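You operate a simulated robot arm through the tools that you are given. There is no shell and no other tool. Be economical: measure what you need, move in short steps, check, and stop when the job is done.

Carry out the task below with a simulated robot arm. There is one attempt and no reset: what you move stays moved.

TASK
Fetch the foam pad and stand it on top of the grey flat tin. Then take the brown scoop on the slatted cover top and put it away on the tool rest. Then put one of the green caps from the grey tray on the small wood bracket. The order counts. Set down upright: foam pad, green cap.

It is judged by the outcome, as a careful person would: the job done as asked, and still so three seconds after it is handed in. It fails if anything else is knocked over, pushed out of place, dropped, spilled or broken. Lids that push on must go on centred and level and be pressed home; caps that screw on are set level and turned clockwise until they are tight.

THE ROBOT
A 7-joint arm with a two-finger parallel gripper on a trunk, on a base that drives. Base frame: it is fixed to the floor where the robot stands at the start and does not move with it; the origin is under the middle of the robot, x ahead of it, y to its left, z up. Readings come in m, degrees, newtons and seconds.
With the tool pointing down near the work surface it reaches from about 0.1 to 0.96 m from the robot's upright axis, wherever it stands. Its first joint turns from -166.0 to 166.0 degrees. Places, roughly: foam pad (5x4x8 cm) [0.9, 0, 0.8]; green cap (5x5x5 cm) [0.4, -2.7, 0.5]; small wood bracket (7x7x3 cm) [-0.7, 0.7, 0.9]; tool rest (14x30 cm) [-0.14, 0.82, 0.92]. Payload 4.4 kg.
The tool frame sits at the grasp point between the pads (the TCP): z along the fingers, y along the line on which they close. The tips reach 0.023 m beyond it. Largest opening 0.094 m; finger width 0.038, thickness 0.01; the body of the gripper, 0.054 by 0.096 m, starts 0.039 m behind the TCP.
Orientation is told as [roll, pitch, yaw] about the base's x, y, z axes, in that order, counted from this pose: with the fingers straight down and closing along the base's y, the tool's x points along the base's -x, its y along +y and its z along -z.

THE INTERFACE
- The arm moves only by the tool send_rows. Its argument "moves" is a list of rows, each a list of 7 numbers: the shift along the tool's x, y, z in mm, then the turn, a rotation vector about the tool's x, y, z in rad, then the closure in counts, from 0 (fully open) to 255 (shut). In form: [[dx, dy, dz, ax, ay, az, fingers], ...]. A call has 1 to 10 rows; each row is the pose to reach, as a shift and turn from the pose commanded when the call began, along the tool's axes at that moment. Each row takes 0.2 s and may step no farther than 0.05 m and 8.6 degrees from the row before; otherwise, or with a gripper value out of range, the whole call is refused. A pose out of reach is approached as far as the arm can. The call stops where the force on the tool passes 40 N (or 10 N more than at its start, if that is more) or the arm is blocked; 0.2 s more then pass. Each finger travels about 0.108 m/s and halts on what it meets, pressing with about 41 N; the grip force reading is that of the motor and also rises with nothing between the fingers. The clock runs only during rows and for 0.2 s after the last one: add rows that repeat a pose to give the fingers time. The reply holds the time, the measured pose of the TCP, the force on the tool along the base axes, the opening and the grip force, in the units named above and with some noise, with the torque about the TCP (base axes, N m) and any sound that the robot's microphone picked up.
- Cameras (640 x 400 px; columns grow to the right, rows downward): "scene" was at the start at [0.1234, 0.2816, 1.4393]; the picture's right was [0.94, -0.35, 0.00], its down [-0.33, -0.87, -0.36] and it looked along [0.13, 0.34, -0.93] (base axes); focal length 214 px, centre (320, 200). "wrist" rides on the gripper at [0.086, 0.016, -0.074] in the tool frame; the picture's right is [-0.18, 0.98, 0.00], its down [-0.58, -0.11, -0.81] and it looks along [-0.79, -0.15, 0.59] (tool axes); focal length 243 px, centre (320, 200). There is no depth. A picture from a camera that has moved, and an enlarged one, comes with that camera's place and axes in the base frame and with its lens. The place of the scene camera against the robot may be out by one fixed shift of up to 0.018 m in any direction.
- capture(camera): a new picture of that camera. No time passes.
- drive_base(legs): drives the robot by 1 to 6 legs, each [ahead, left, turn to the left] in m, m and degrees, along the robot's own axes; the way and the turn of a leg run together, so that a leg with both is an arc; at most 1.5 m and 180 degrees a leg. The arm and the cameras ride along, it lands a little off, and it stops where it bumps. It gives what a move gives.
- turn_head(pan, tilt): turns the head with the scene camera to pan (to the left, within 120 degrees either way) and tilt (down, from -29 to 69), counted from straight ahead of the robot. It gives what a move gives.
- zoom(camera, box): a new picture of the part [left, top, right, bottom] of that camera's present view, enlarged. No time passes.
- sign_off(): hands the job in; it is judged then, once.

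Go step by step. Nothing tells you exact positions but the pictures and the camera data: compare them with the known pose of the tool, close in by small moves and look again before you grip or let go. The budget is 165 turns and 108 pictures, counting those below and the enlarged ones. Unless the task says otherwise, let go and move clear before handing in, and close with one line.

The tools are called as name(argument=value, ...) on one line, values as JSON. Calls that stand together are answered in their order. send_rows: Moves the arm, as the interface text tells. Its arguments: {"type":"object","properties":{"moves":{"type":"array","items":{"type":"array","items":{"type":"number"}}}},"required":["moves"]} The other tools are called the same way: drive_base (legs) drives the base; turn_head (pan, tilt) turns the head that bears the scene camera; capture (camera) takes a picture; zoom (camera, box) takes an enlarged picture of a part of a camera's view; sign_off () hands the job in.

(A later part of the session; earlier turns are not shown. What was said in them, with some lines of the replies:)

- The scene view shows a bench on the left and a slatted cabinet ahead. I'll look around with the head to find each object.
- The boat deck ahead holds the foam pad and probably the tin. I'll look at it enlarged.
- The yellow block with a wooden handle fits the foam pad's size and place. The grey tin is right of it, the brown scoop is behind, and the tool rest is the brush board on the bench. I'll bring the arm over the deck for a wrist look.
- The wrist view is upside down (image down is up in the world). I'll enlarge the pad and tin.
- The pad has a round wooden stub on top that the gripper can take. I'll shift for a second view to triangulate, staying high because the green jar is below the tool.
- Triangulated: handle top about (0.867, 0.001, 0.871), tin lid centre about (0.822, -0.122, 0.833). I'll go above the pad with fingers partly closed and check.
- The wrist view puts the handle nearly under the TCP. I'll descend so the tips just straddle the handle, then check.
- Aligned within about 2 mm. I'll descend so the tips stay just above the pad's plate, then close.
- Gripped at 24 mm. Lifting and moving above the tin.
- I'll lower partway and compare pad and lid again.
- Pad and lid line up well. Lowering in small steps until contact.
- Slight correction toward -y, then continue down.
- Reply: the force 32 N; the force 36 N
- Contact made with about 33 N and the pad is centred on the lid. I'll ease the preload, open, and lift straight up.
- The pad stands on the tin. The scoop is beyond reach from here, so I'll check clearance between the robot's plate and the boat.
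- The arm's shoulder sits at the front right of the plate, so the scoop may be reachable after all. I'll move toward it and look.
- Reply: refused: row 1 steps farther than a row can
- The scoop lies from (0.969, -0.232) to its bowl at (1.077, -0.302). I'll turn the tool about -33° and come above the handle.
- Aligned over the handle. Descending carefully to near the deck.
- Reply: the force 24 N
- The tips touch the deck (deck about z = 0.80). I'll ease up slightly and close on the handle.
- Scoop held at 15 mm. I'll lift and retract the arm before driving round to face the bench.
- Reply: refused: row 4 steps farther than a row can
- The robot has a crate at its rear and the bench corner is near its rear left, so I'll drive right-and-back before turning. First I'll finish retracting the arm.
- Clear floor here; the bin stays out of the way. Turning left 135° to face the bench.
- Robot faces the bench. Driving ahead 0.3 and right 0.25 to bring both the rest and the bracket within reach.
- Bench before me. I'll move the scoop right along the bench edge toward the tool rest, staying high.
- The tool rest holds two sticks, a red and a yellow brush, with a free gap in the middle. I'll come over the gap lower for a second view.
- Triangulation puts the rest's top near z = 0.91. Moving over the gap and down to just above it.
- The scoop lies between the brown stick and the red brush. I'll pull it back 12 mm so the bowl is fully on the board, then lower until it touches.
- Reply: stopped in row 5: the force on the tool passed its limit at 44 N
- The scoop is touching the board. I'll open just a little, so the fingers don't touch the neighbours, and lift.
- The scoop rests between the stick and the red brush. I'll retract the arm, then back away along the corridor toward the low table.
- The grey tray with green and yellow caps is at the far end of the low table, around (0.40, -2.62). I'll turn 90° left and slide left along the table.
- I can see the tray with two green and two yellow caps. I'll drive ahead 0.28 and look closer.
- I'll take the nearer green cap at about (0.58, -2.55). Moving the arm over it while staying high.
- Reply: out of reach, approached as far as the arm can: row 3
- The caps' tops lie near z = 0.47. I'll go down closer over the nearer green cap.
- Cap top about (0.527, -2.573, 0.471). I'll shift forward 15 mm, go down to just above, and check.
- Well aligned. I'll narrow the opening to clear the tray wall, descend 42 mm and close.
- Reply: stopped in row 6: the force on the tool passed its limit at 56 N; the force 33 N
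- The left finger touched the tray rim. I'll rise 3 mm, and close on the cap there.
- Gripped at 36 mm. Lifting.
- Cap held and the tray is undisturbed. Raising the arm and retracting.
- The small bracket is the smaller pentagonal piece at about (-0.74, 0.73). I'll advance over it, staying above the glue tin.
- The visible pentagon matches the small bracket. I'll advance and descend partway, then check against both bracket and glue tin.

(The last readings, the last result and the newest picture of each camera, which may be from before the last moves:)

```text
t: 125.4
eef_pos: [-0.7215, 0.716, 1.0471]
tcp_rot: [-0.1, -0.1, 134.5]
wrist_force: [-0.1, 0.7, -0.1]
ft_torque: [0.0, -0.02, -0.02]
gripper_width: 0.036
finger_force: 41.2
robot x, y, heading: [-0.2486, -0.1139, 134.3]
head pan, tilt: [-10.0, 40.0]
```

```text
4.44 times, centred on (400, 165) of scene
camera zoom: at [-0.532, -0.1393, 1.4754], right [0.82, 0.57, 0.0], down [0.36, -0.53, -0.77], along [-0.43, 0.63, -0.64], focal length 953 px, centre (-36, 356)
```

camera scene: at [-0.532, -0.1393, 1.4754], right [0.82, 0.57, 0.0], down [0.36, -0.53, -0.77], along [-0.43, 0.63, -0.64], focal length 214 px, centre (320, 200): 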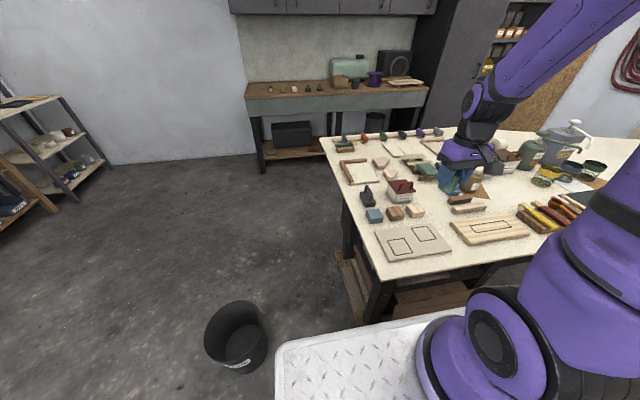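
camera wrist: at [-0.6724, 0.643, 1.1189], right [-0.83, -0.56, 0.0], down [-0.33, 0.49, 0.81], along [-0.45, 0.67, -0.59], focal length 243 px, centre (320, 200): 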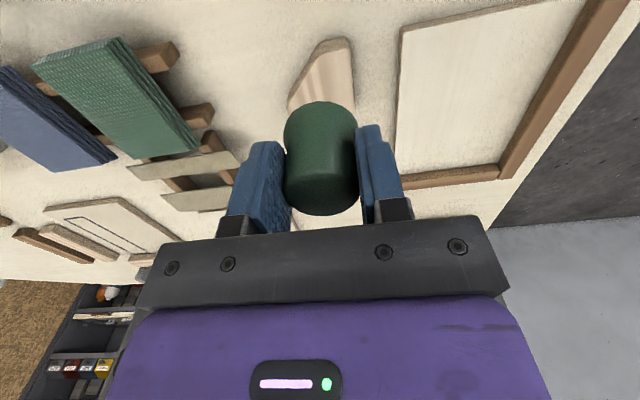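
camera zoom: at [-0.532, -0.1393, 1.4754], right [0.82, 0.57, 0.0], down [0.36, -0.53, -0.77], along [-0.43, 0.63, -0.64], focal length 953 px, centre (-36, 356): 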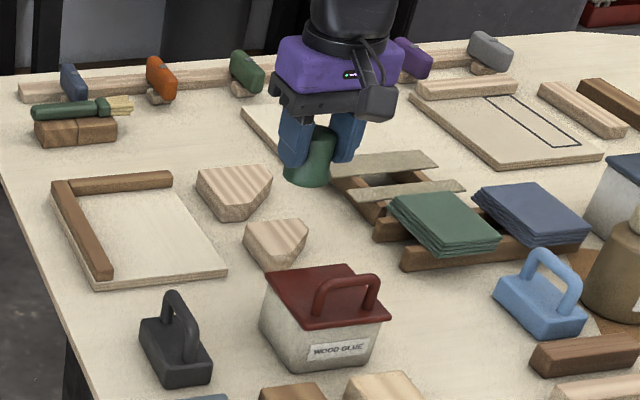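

I'll go forward about 18 mm and down to just above the bracket, then look again.

send_rows(moves=[[-9, 0, 15, 0, 0, 0, 230], [-18, 0, 30, 0, 0, 0, 230], [-18, 0, 40, 0, 0, 0, 230], [-18, 0, 40, 0, 0, 0, 230]])

zoom(camera="wrist", box=[240, 20, 400, 140])

zoom(camera="scene", box=[360, 130, 420, 190])

```text
t: 126.4
eef_pos: [-0.7344, 0.7273, 1.007]
tcp_rot: [-0.1, -0.1, 134.6]
wrist_force: [0.3, -0.5, -0.3]
ft_torque: [0.01, -0.01, -0.01]
gripper_width: 0.0361
finger_force: 40.9
robot x, y, heading: [-0.2467, -0.1111, 134.6]
head pan, tilt: [-10.0, 40.0]
```

```text
3.33 times, centred on (320, 80) of wrist
camera zoom: at [-0.6842, 0.6543, 1.0801], right [-0.83, -0.56, 0.0], down [-0.33, 0.49, 0.81], along [-0.45, 0.67, -0.59], focal length 809 px, centre (320, 600)
```

zoom: 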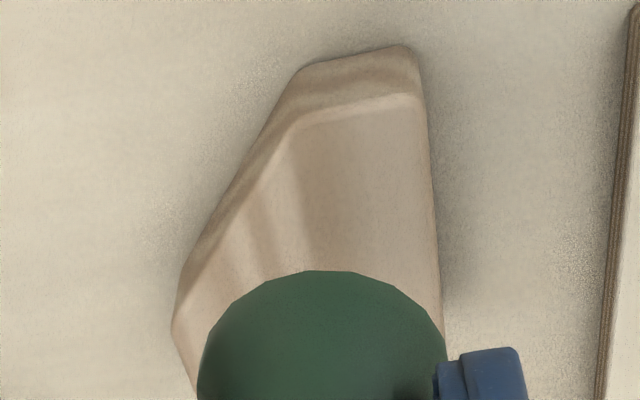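

```text
6.67 times, centred on (390, 160) of scene
camera zoom: at [-0.532, -0.1393, 1.4754], right [0.82, 0.57, 0.0], down [0.36, -0.53, -0.77], along [-0.43, 0.63, -0.64], focal length 1430 px, centre (-147, 467)
```

zoom: 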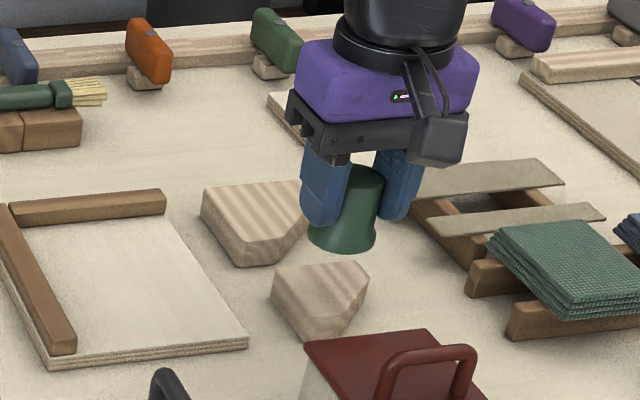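

The cap is nearly centred; I'll nudge it 5 mm forward and 4 mm left, then lower slowly to contact.

send_rows(moves=[[-5, 4, 6, 0, 0, 0, 230], [-5, 4, 12, 0, 0, 0, 230], [-5, 4, 17, 0, 0, 0, 230], [-5, 4, 20, 0, 0, 0, 230], [-5, 4, 20, 0, 0, 0, 230]])

zoom(camera="scene", box=[360, 130, 420, 190])

zoom(camera="wrist", box=[240, 20, 400, 140])

```text
t: 127.6
eef_pos: [-0.7388, 0.7295, 0.9852]
tcp_rot: [-0.1, -0.1, 134.6]
wrist_force: [-0.2, -0.7, -0.8]
ft_torque: [0.01, 0.0, 0.02]
gripper_width: 0.0361
finger_force: 40.5
robot x, y, heading: [-0.2517, -0.111, 134.6]
head pan, tilt: [-10.0, 40.0]
```

```text
6.67 times, centred on (390, 160) of scene
camera zoom: at [-0.532, -0.1393, 1.4754], right [0.82, 0.57, 0.0], down [0.36, -0.53, -0.77], along [-0.43, 0.63, -0.64], focal length 1430 px, centre (-147, 467)
```

zoom: 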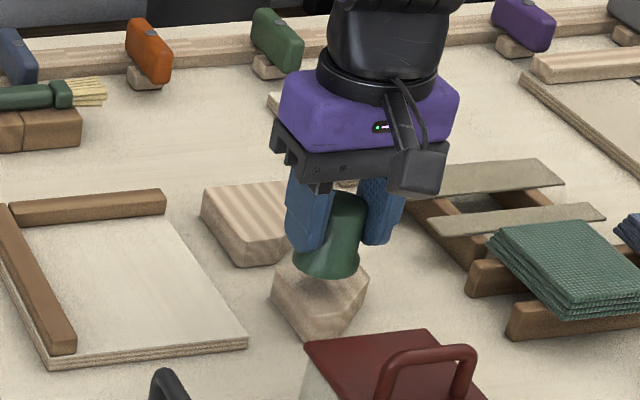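

```text
3.33 times, centred on (320, 80) of wrist
camera zoom: at [-0.6904, 0.6549, 1.0583], right [-0.83, -0.56, 0.0], down [-0.33, 0.49, 0.81], along [-0.45, 0.67, -0.59], focal length 809 px, centre (320, 600)
```

zoom: 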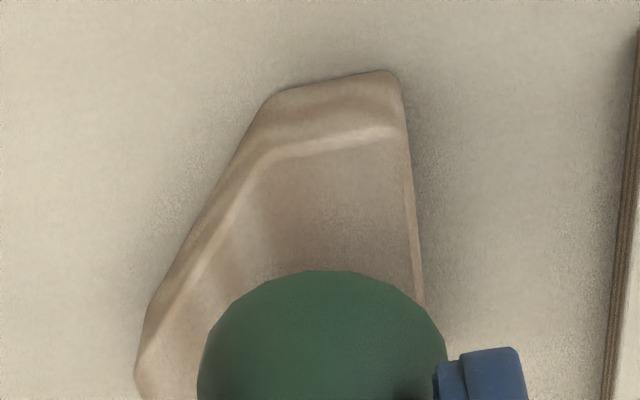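

Small correction 3 mm to the right, then slow contact.

send_rows(moves=[[0, -3, 2, 0, 0, 0, 230], [0, -3, 4, 0, 0, 0, 230], [0, -3, 6, 0, 0, 0, 230], [0, -3, 6, 0, 0, 0, 230]])

zoom(camera="scene", box=[360, 130, 420, 190])

zoom(camera="wrist", box=[240, 20, 400, 140])

```text
t: 128.6
eef_pos: [-0.7368, 0.7299, 0.9799]
tcp_rot: [0.0, -0.1, 134.5]
wrist_force: [0.0, 0.6, 0.0]
ft_torque: [-0.04, -0.01, -0.02]
gripper_width: 0.0361
finger_force: 40.8
robot x, y, heading: [-0.2514, -0.1106, 134.5]
head pan, tilt: [-10.0, 40.0]
```

```text
6.67 times, centred on (390, 160) of scene
camera zoom: at [-0.532, -0.1392, 1.4754], right [0.82, 0.57, 0.0], down [0.36, -0.53, -0.77], along [-0.43, 0.63, -0.64], focal length 1430 px, centre (-147, 467)
```

zoom: 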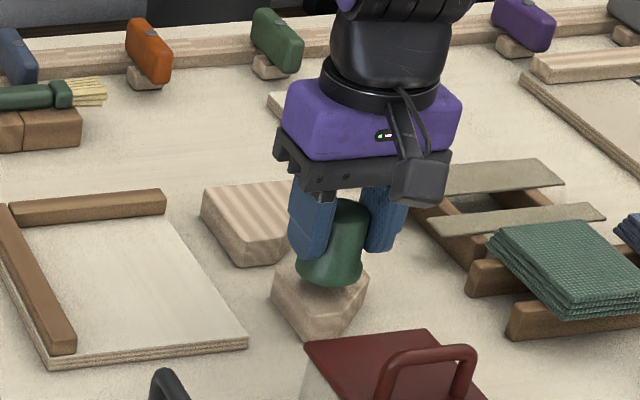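

```text
3.33 times, centred on (320, 80) of wrist
camera zoom: at [-0.6878, 0.6568, 1.0525], right [-0.83, -0.56, 0.0], down [-0.33, 0.49, 0.81], along [-0.45, 0.67, -0.59], focal length 809 px, centre (320, 600)
```

zoom: 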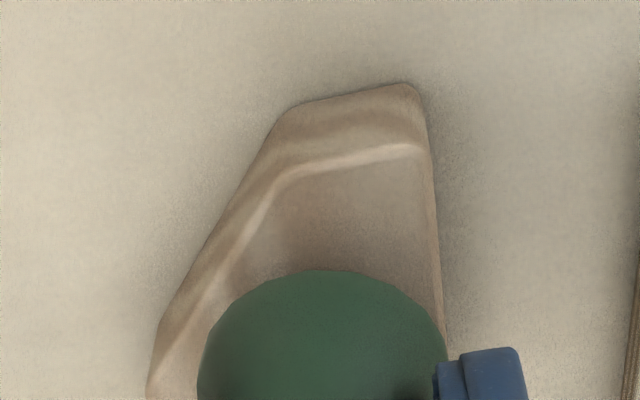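

Good seat lined up. Continuing down in small steps.

send_rows(moves=[[2, -1, 2, 0, 0, 0, 230], [2, -1, 4, 0, 0, 0, 230], [2, -1, 4, 0, 0, 0, 230]])

send_rows(moves=[[0, 0, 2, 0, 0, 0, 230], [0, 0, 3, 0, 0, 0, 230], [0, 0, 3, 0, 0, 0, 230]])

```text
t: 129.4
eef_pos: [-0.7348, 0.7287, 0.9761]
tcp_rot: [-0.1, -0.1, 134.4]
wrist_force: [0.3, 0.7, -0.4]
ft_torque: [-0.01, 0.04, -0.03]
gripper_width: 0.0362
finger_force: 41.2
robot x, y, heading: [-0.2513, -0.1116, 134.4]
head pan, tilt: [-10.0, 40.0]
```

```text
t: 130.2
eef_pos: [-0.7353, 0.7293, 0.9725]
tcp_rot: [0.0, -0.1, 134.4]
wrist_force: [1.2, -0.1, -1.1]
ft_torque: [0.03, -0.02, 0.05]
gripper_width: 0.0362
finger_force: 41.5
robot x, y, heading: [-0.2538, -0.1121, 134.5]
head pan, tilt: [-10.0, 40.0]
```

send_rows(moves=[[0, 0, 1, 0, 0, 0, 230], [0, 0, 2, 0, 0, 0, 230], [0, 0, 2, 0, 0, 0, 230]])

zoom(camera="scene", box=[360, 130, 420, 190])

zoom(camera="wrist", box=[240, 20, 400, 140])

```text
t: 131.0
eef_pos: [-0.7361, 0.7296, 0.9705]
tcp_rot: [-0.1, -0.1, 134.5]
wrist_force: [-0.3, 0.2, 0.1]
ft_torque: [0.0, 0.0, -0.01]
gripper_width: 0.0361
finger_force: 40.6
robot x, y, heading: [-0.2472, -0.1095, 134.7]
head pan, tilt: [-10.0, 40.0]
```

```text
6.67 times, centred on (390, 160) of scene
camera zoom: at [-0.532, -0.1392, 1.4754], right [0.82, 0.57, 0.0], down [0.36, -0.53, -0.77], along [-0.43, 0.63, -0.64], focal length 1430 px, centre (-147, 467)
```

zoom: 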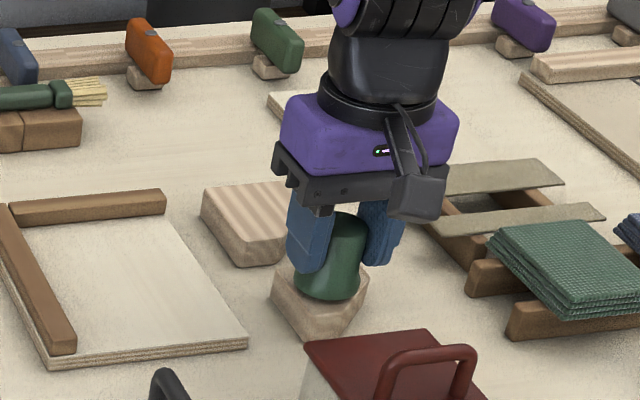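

```text
3.33 times, centred on (320, 80) of wrist
camera zoom: at [-0.6867, 0.6556, 1.0433], right [-0.83, -0.56, 0.0], down [-0.33, 0.49, 0.81], along [-0.45, 0.67, -0.59], focal length 809 px, centre (320, 600)
```

zoom: 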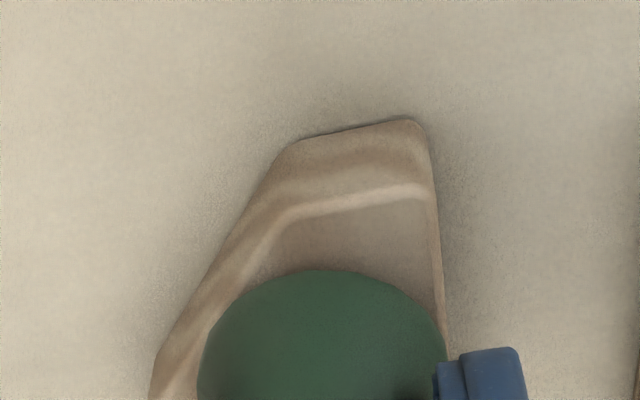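

send_rows(moves=[[0, 0, 1, 0, 0, 0, 230], [0, 0, 2, 0, 0, 0, 230], [0, 0, 3, 0, 0, 0, 230], [0, 0, 3, 0, 0, 0, 230]])

send_rows(moves=[[0, 0, 1, 0, 0, 0, 230], [0, 0, 2, 0, 0, 0, 230], [0, 0, 2, 0, 0, 0, 230]])

```text
t: 132.0
eef_pos: [-0.7357, 0.7296, 0.9676]
tcp_rot: [-0.1, -0.2, 134.5]
wrist_force: [0.7, 0.4, 0.2]
ft_torque: [0.02, -0.01, 0.05]
gripper_width: 0.0362
finger_force: 40.9
robot x, y, heading: [-0.2493, -0.1096, 134.5]
head pan, tilt: [-10.0, 40.0]
```

```text
t: 132.8
eef_pos: [-0.7357, 0.7292, 0.9657]
tcp_rot: [-0.1, -0.1, 134.5]
wrist_force: [0.5, -0.3, -0.5]
ft_torque: [0.0, 0.01, -0.02]
gripper_width: 0.036
finger_force: 41.0
robot x, y, heading: [-0.2509, -0.1082, 134.5]
head pan, tilt: [-10.0, 40.0]
```

send_rows(moves=[[0, 0, 1, 0, 0, 0, 230], [0, 0, 2, 0, 0, 0, 230], [0, 0, 2, 0, 0, 0, 230]])

zoom(camera="scene", box=[370, 145, 410, 185])

capture(camera="wrist")

```text
t: 133.6
eef_pos: [-0.736, 0.7287, 0.9652]
tcp_rot: [-0.1, -0.2, 134.5]
wrist_force: [3.6, 0.6, 13.8]
ft_torque: [0.1, -0.14, -0.06]
gripper_width: 0.0362
finger_force: 40.4
robot x, y, heading: [-0.2546, -0.1091, 134.4]
head pan, tilt: [-10.0, 40.0]
```

```text
10.00 times, centred on (390, 165) of scene
camera zoom: at [-0.5315, -0.1398, 1.4755], right [0.82, 0.57, 0.0], down [0.36, -0.53, -0.77], along [-0.43, 0.63, -0.64], focal length 2145 px, centre (-380, 550)
```

zoom: 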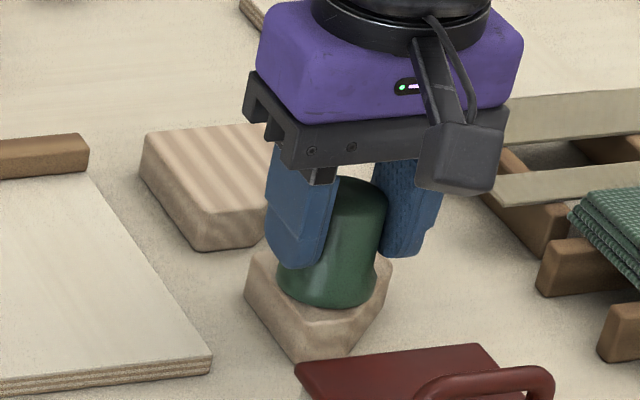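

```text
25 pictures are left
camera wrist: at [-0.6871, 0.6555, 1.0386], right [-0.83, -0.56, 0.0], down [-0.33, 0.49, 0.81], along [-0.45, 0.67, -0.59], focal length 243 px, centre (320, 200)
```

wrist: 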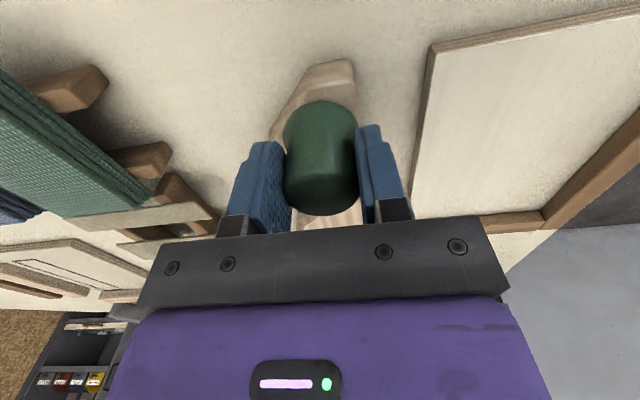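

The cap sits flat on the bracket with light contact. Opening and lifting straight up.

send_rows(moves=[[0, 0, 0, 0, 0, 0, 200], [0, 0, 0, 0, 0, 0, 150], [0, 0, 0, 0, 0, 0, 105], [0, 0, 0, 0, 0, 0, 105], [0, 0, -15, 0, 0, 0, 105], [0, 0, -45, 0, 0, 0, 105], [0, 0, -90, 0, 0, 0, 105], [0, 0, -135, 0, 0, 0, 105], [0, 0, -180, 0, 0, 0, 105]])

zoom(camera="scene", box=[360, 130, 420, 190])

capture(camera="wrist")

```text
t: 135.6
eef_pos: [-0.7362, 0.7323, 1.1446]
tcp_rot: [-0.1, 0.0, 134.6]
wrist_force: [0.3, 0.9, -0.6]
ft_torque: [-0.02, -0.03, 0.01]
gripper_width: 0.0554
finger_force: 0.0
robot x, y, heading: [-0.251, -0.1128, 134.4]
head pan, tilt: [-10.0, 40.0]
```

```text
6.67 times, centred on (390, 160) of scene
camera zoom: at [-0.5323, -0.1389, 1.4754], right [0.82, 0.57, 0.0], down [0.36, -0.53, -0.77], along [-0.43, 0.63, -0.64], focal length 1430 px, centre (-147, 467)
```

zoom: 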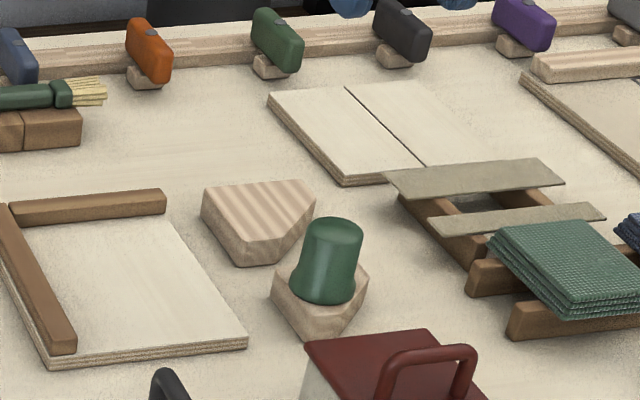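

```text
23 pictures are left
camera wrist: at [-0.6874, 0.6579, 1.2179], right [-0.83, -0.56, 0.0], down [-0.33, 0.49, 0.81], along [-0.45, 0.67, -0.59], focal length 243 px, centre (320, 200)
```

wrist: 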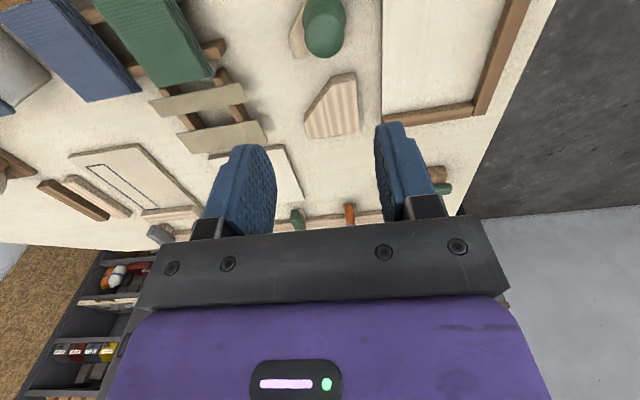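

The cap stands upright on the small bracket. A final look at the scoop and the pad.

turn_head(pan=-60, tilt=40)

capture(camera="scene")

turn_head(pan=-115, tilt=30)

capture(camera="scene")

```text
t: 136.8
eef_pos: [-0.7368, 0.732, 1.1453]
tcp_rot: [-0.1, -0.1, 134.5]
wrist_force: [-0.4, 0.1, -0.1]
ft_torque: [0.0, 0.02, -0.04]
gripper_width: 0.0554
finger_force: 0.1
robot x, y, heading: [-0.2476, -0.1117, 134.9]
head pan, tilt: [-60.0, 40.0]
```

```text
22 pictures are left
camera scene: at [-0.4612, -0.1274, 1.4754], right [0.96, -0.27, 0.0], down [-0.17, -0.62, -0.77], along [0.2, 0.74, -0.64], focal length 214 px, centre (320, 200)
```

scene: 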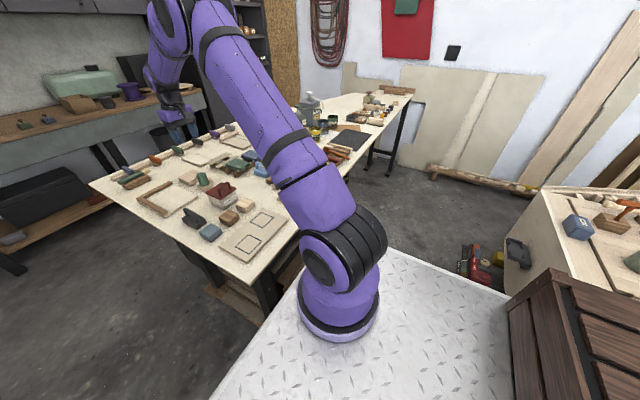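

```text
t: 138.0
eef_pos: [-0.7361, 0.731, 1.1445]
tcp_rot: [-0.1, -0.1, 134.5]
wrist_force: [0.1, 0.6, -0.4]
ft_torque: [-0.01, 0.01, 0.01]
gripper_width: 0.0553
finger_force: 0.1
robot x, y, heading: [-0.2511, -0.1129, 134.4]
head pan, tilt: [-115.0, 30.0]
```

```text
21 pictures are left
camera scene: at [-0.3986, -0.1791, 1.4908], right [0.33, -0.94, 0.0], down [-0.47, -0.17, -0.87], along [0.82, 0.29, -0.5], focal length 214 px, centre (320, 200)
```

scene: 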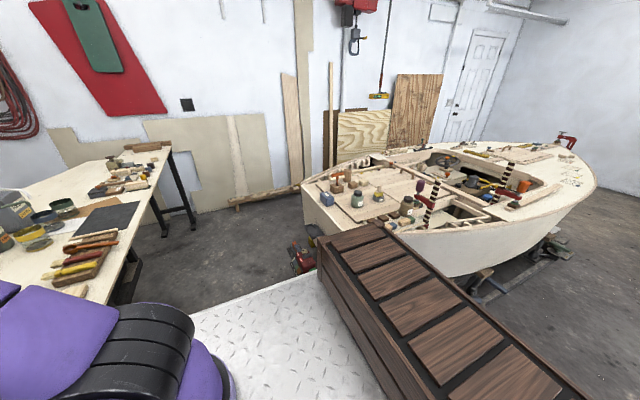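

zoom(camera="scene", box=[30, 210, 150, 300])

zoom(camera="scene", box=[310, 160, 450, 250])

```text
4.44 times, centred on (90, 255) of scene
camera zoom: at [-0.3986, -0.1791, 1.4908], right [0.33, -0.94, 0.0], down [-0.47, -0.17, -0.87], along [0.82, 0.29, -0.5], focal length 953 px, centre (1342, -44)
```

zoom: 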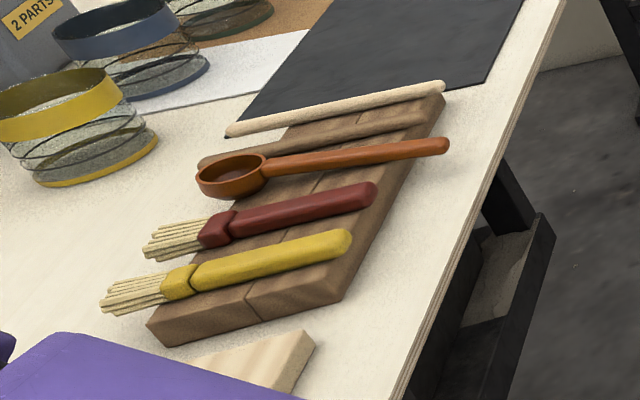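

```text
4.44 times, centred on (380, 205) of scene
camera zoom: at [-0.3986, -0.1791, 1.4908], right [0.33, -0.94, 0.0], down [-0.47, -0.17, -0.87], along [0.82, 0.29, -0.5], focal length 953 px, centre (53, 178)
```

zoom: 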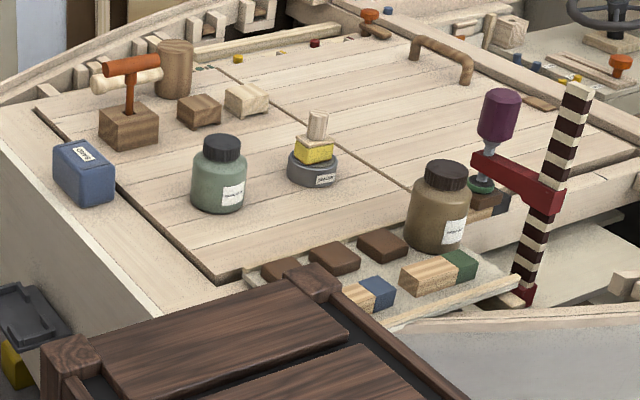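

The foam pad stands on the tin, the scoop lies on the tool rest, and the green cap stands on the small bracket with the gripper clear. Handing in.

sign_off()

```text
The job is handed in.
```

All three steps are done in order: the foam pad stands upright on the grey tin, the brown scoop is on the tool rest, and a green cap stands upright on the small wood bracket.
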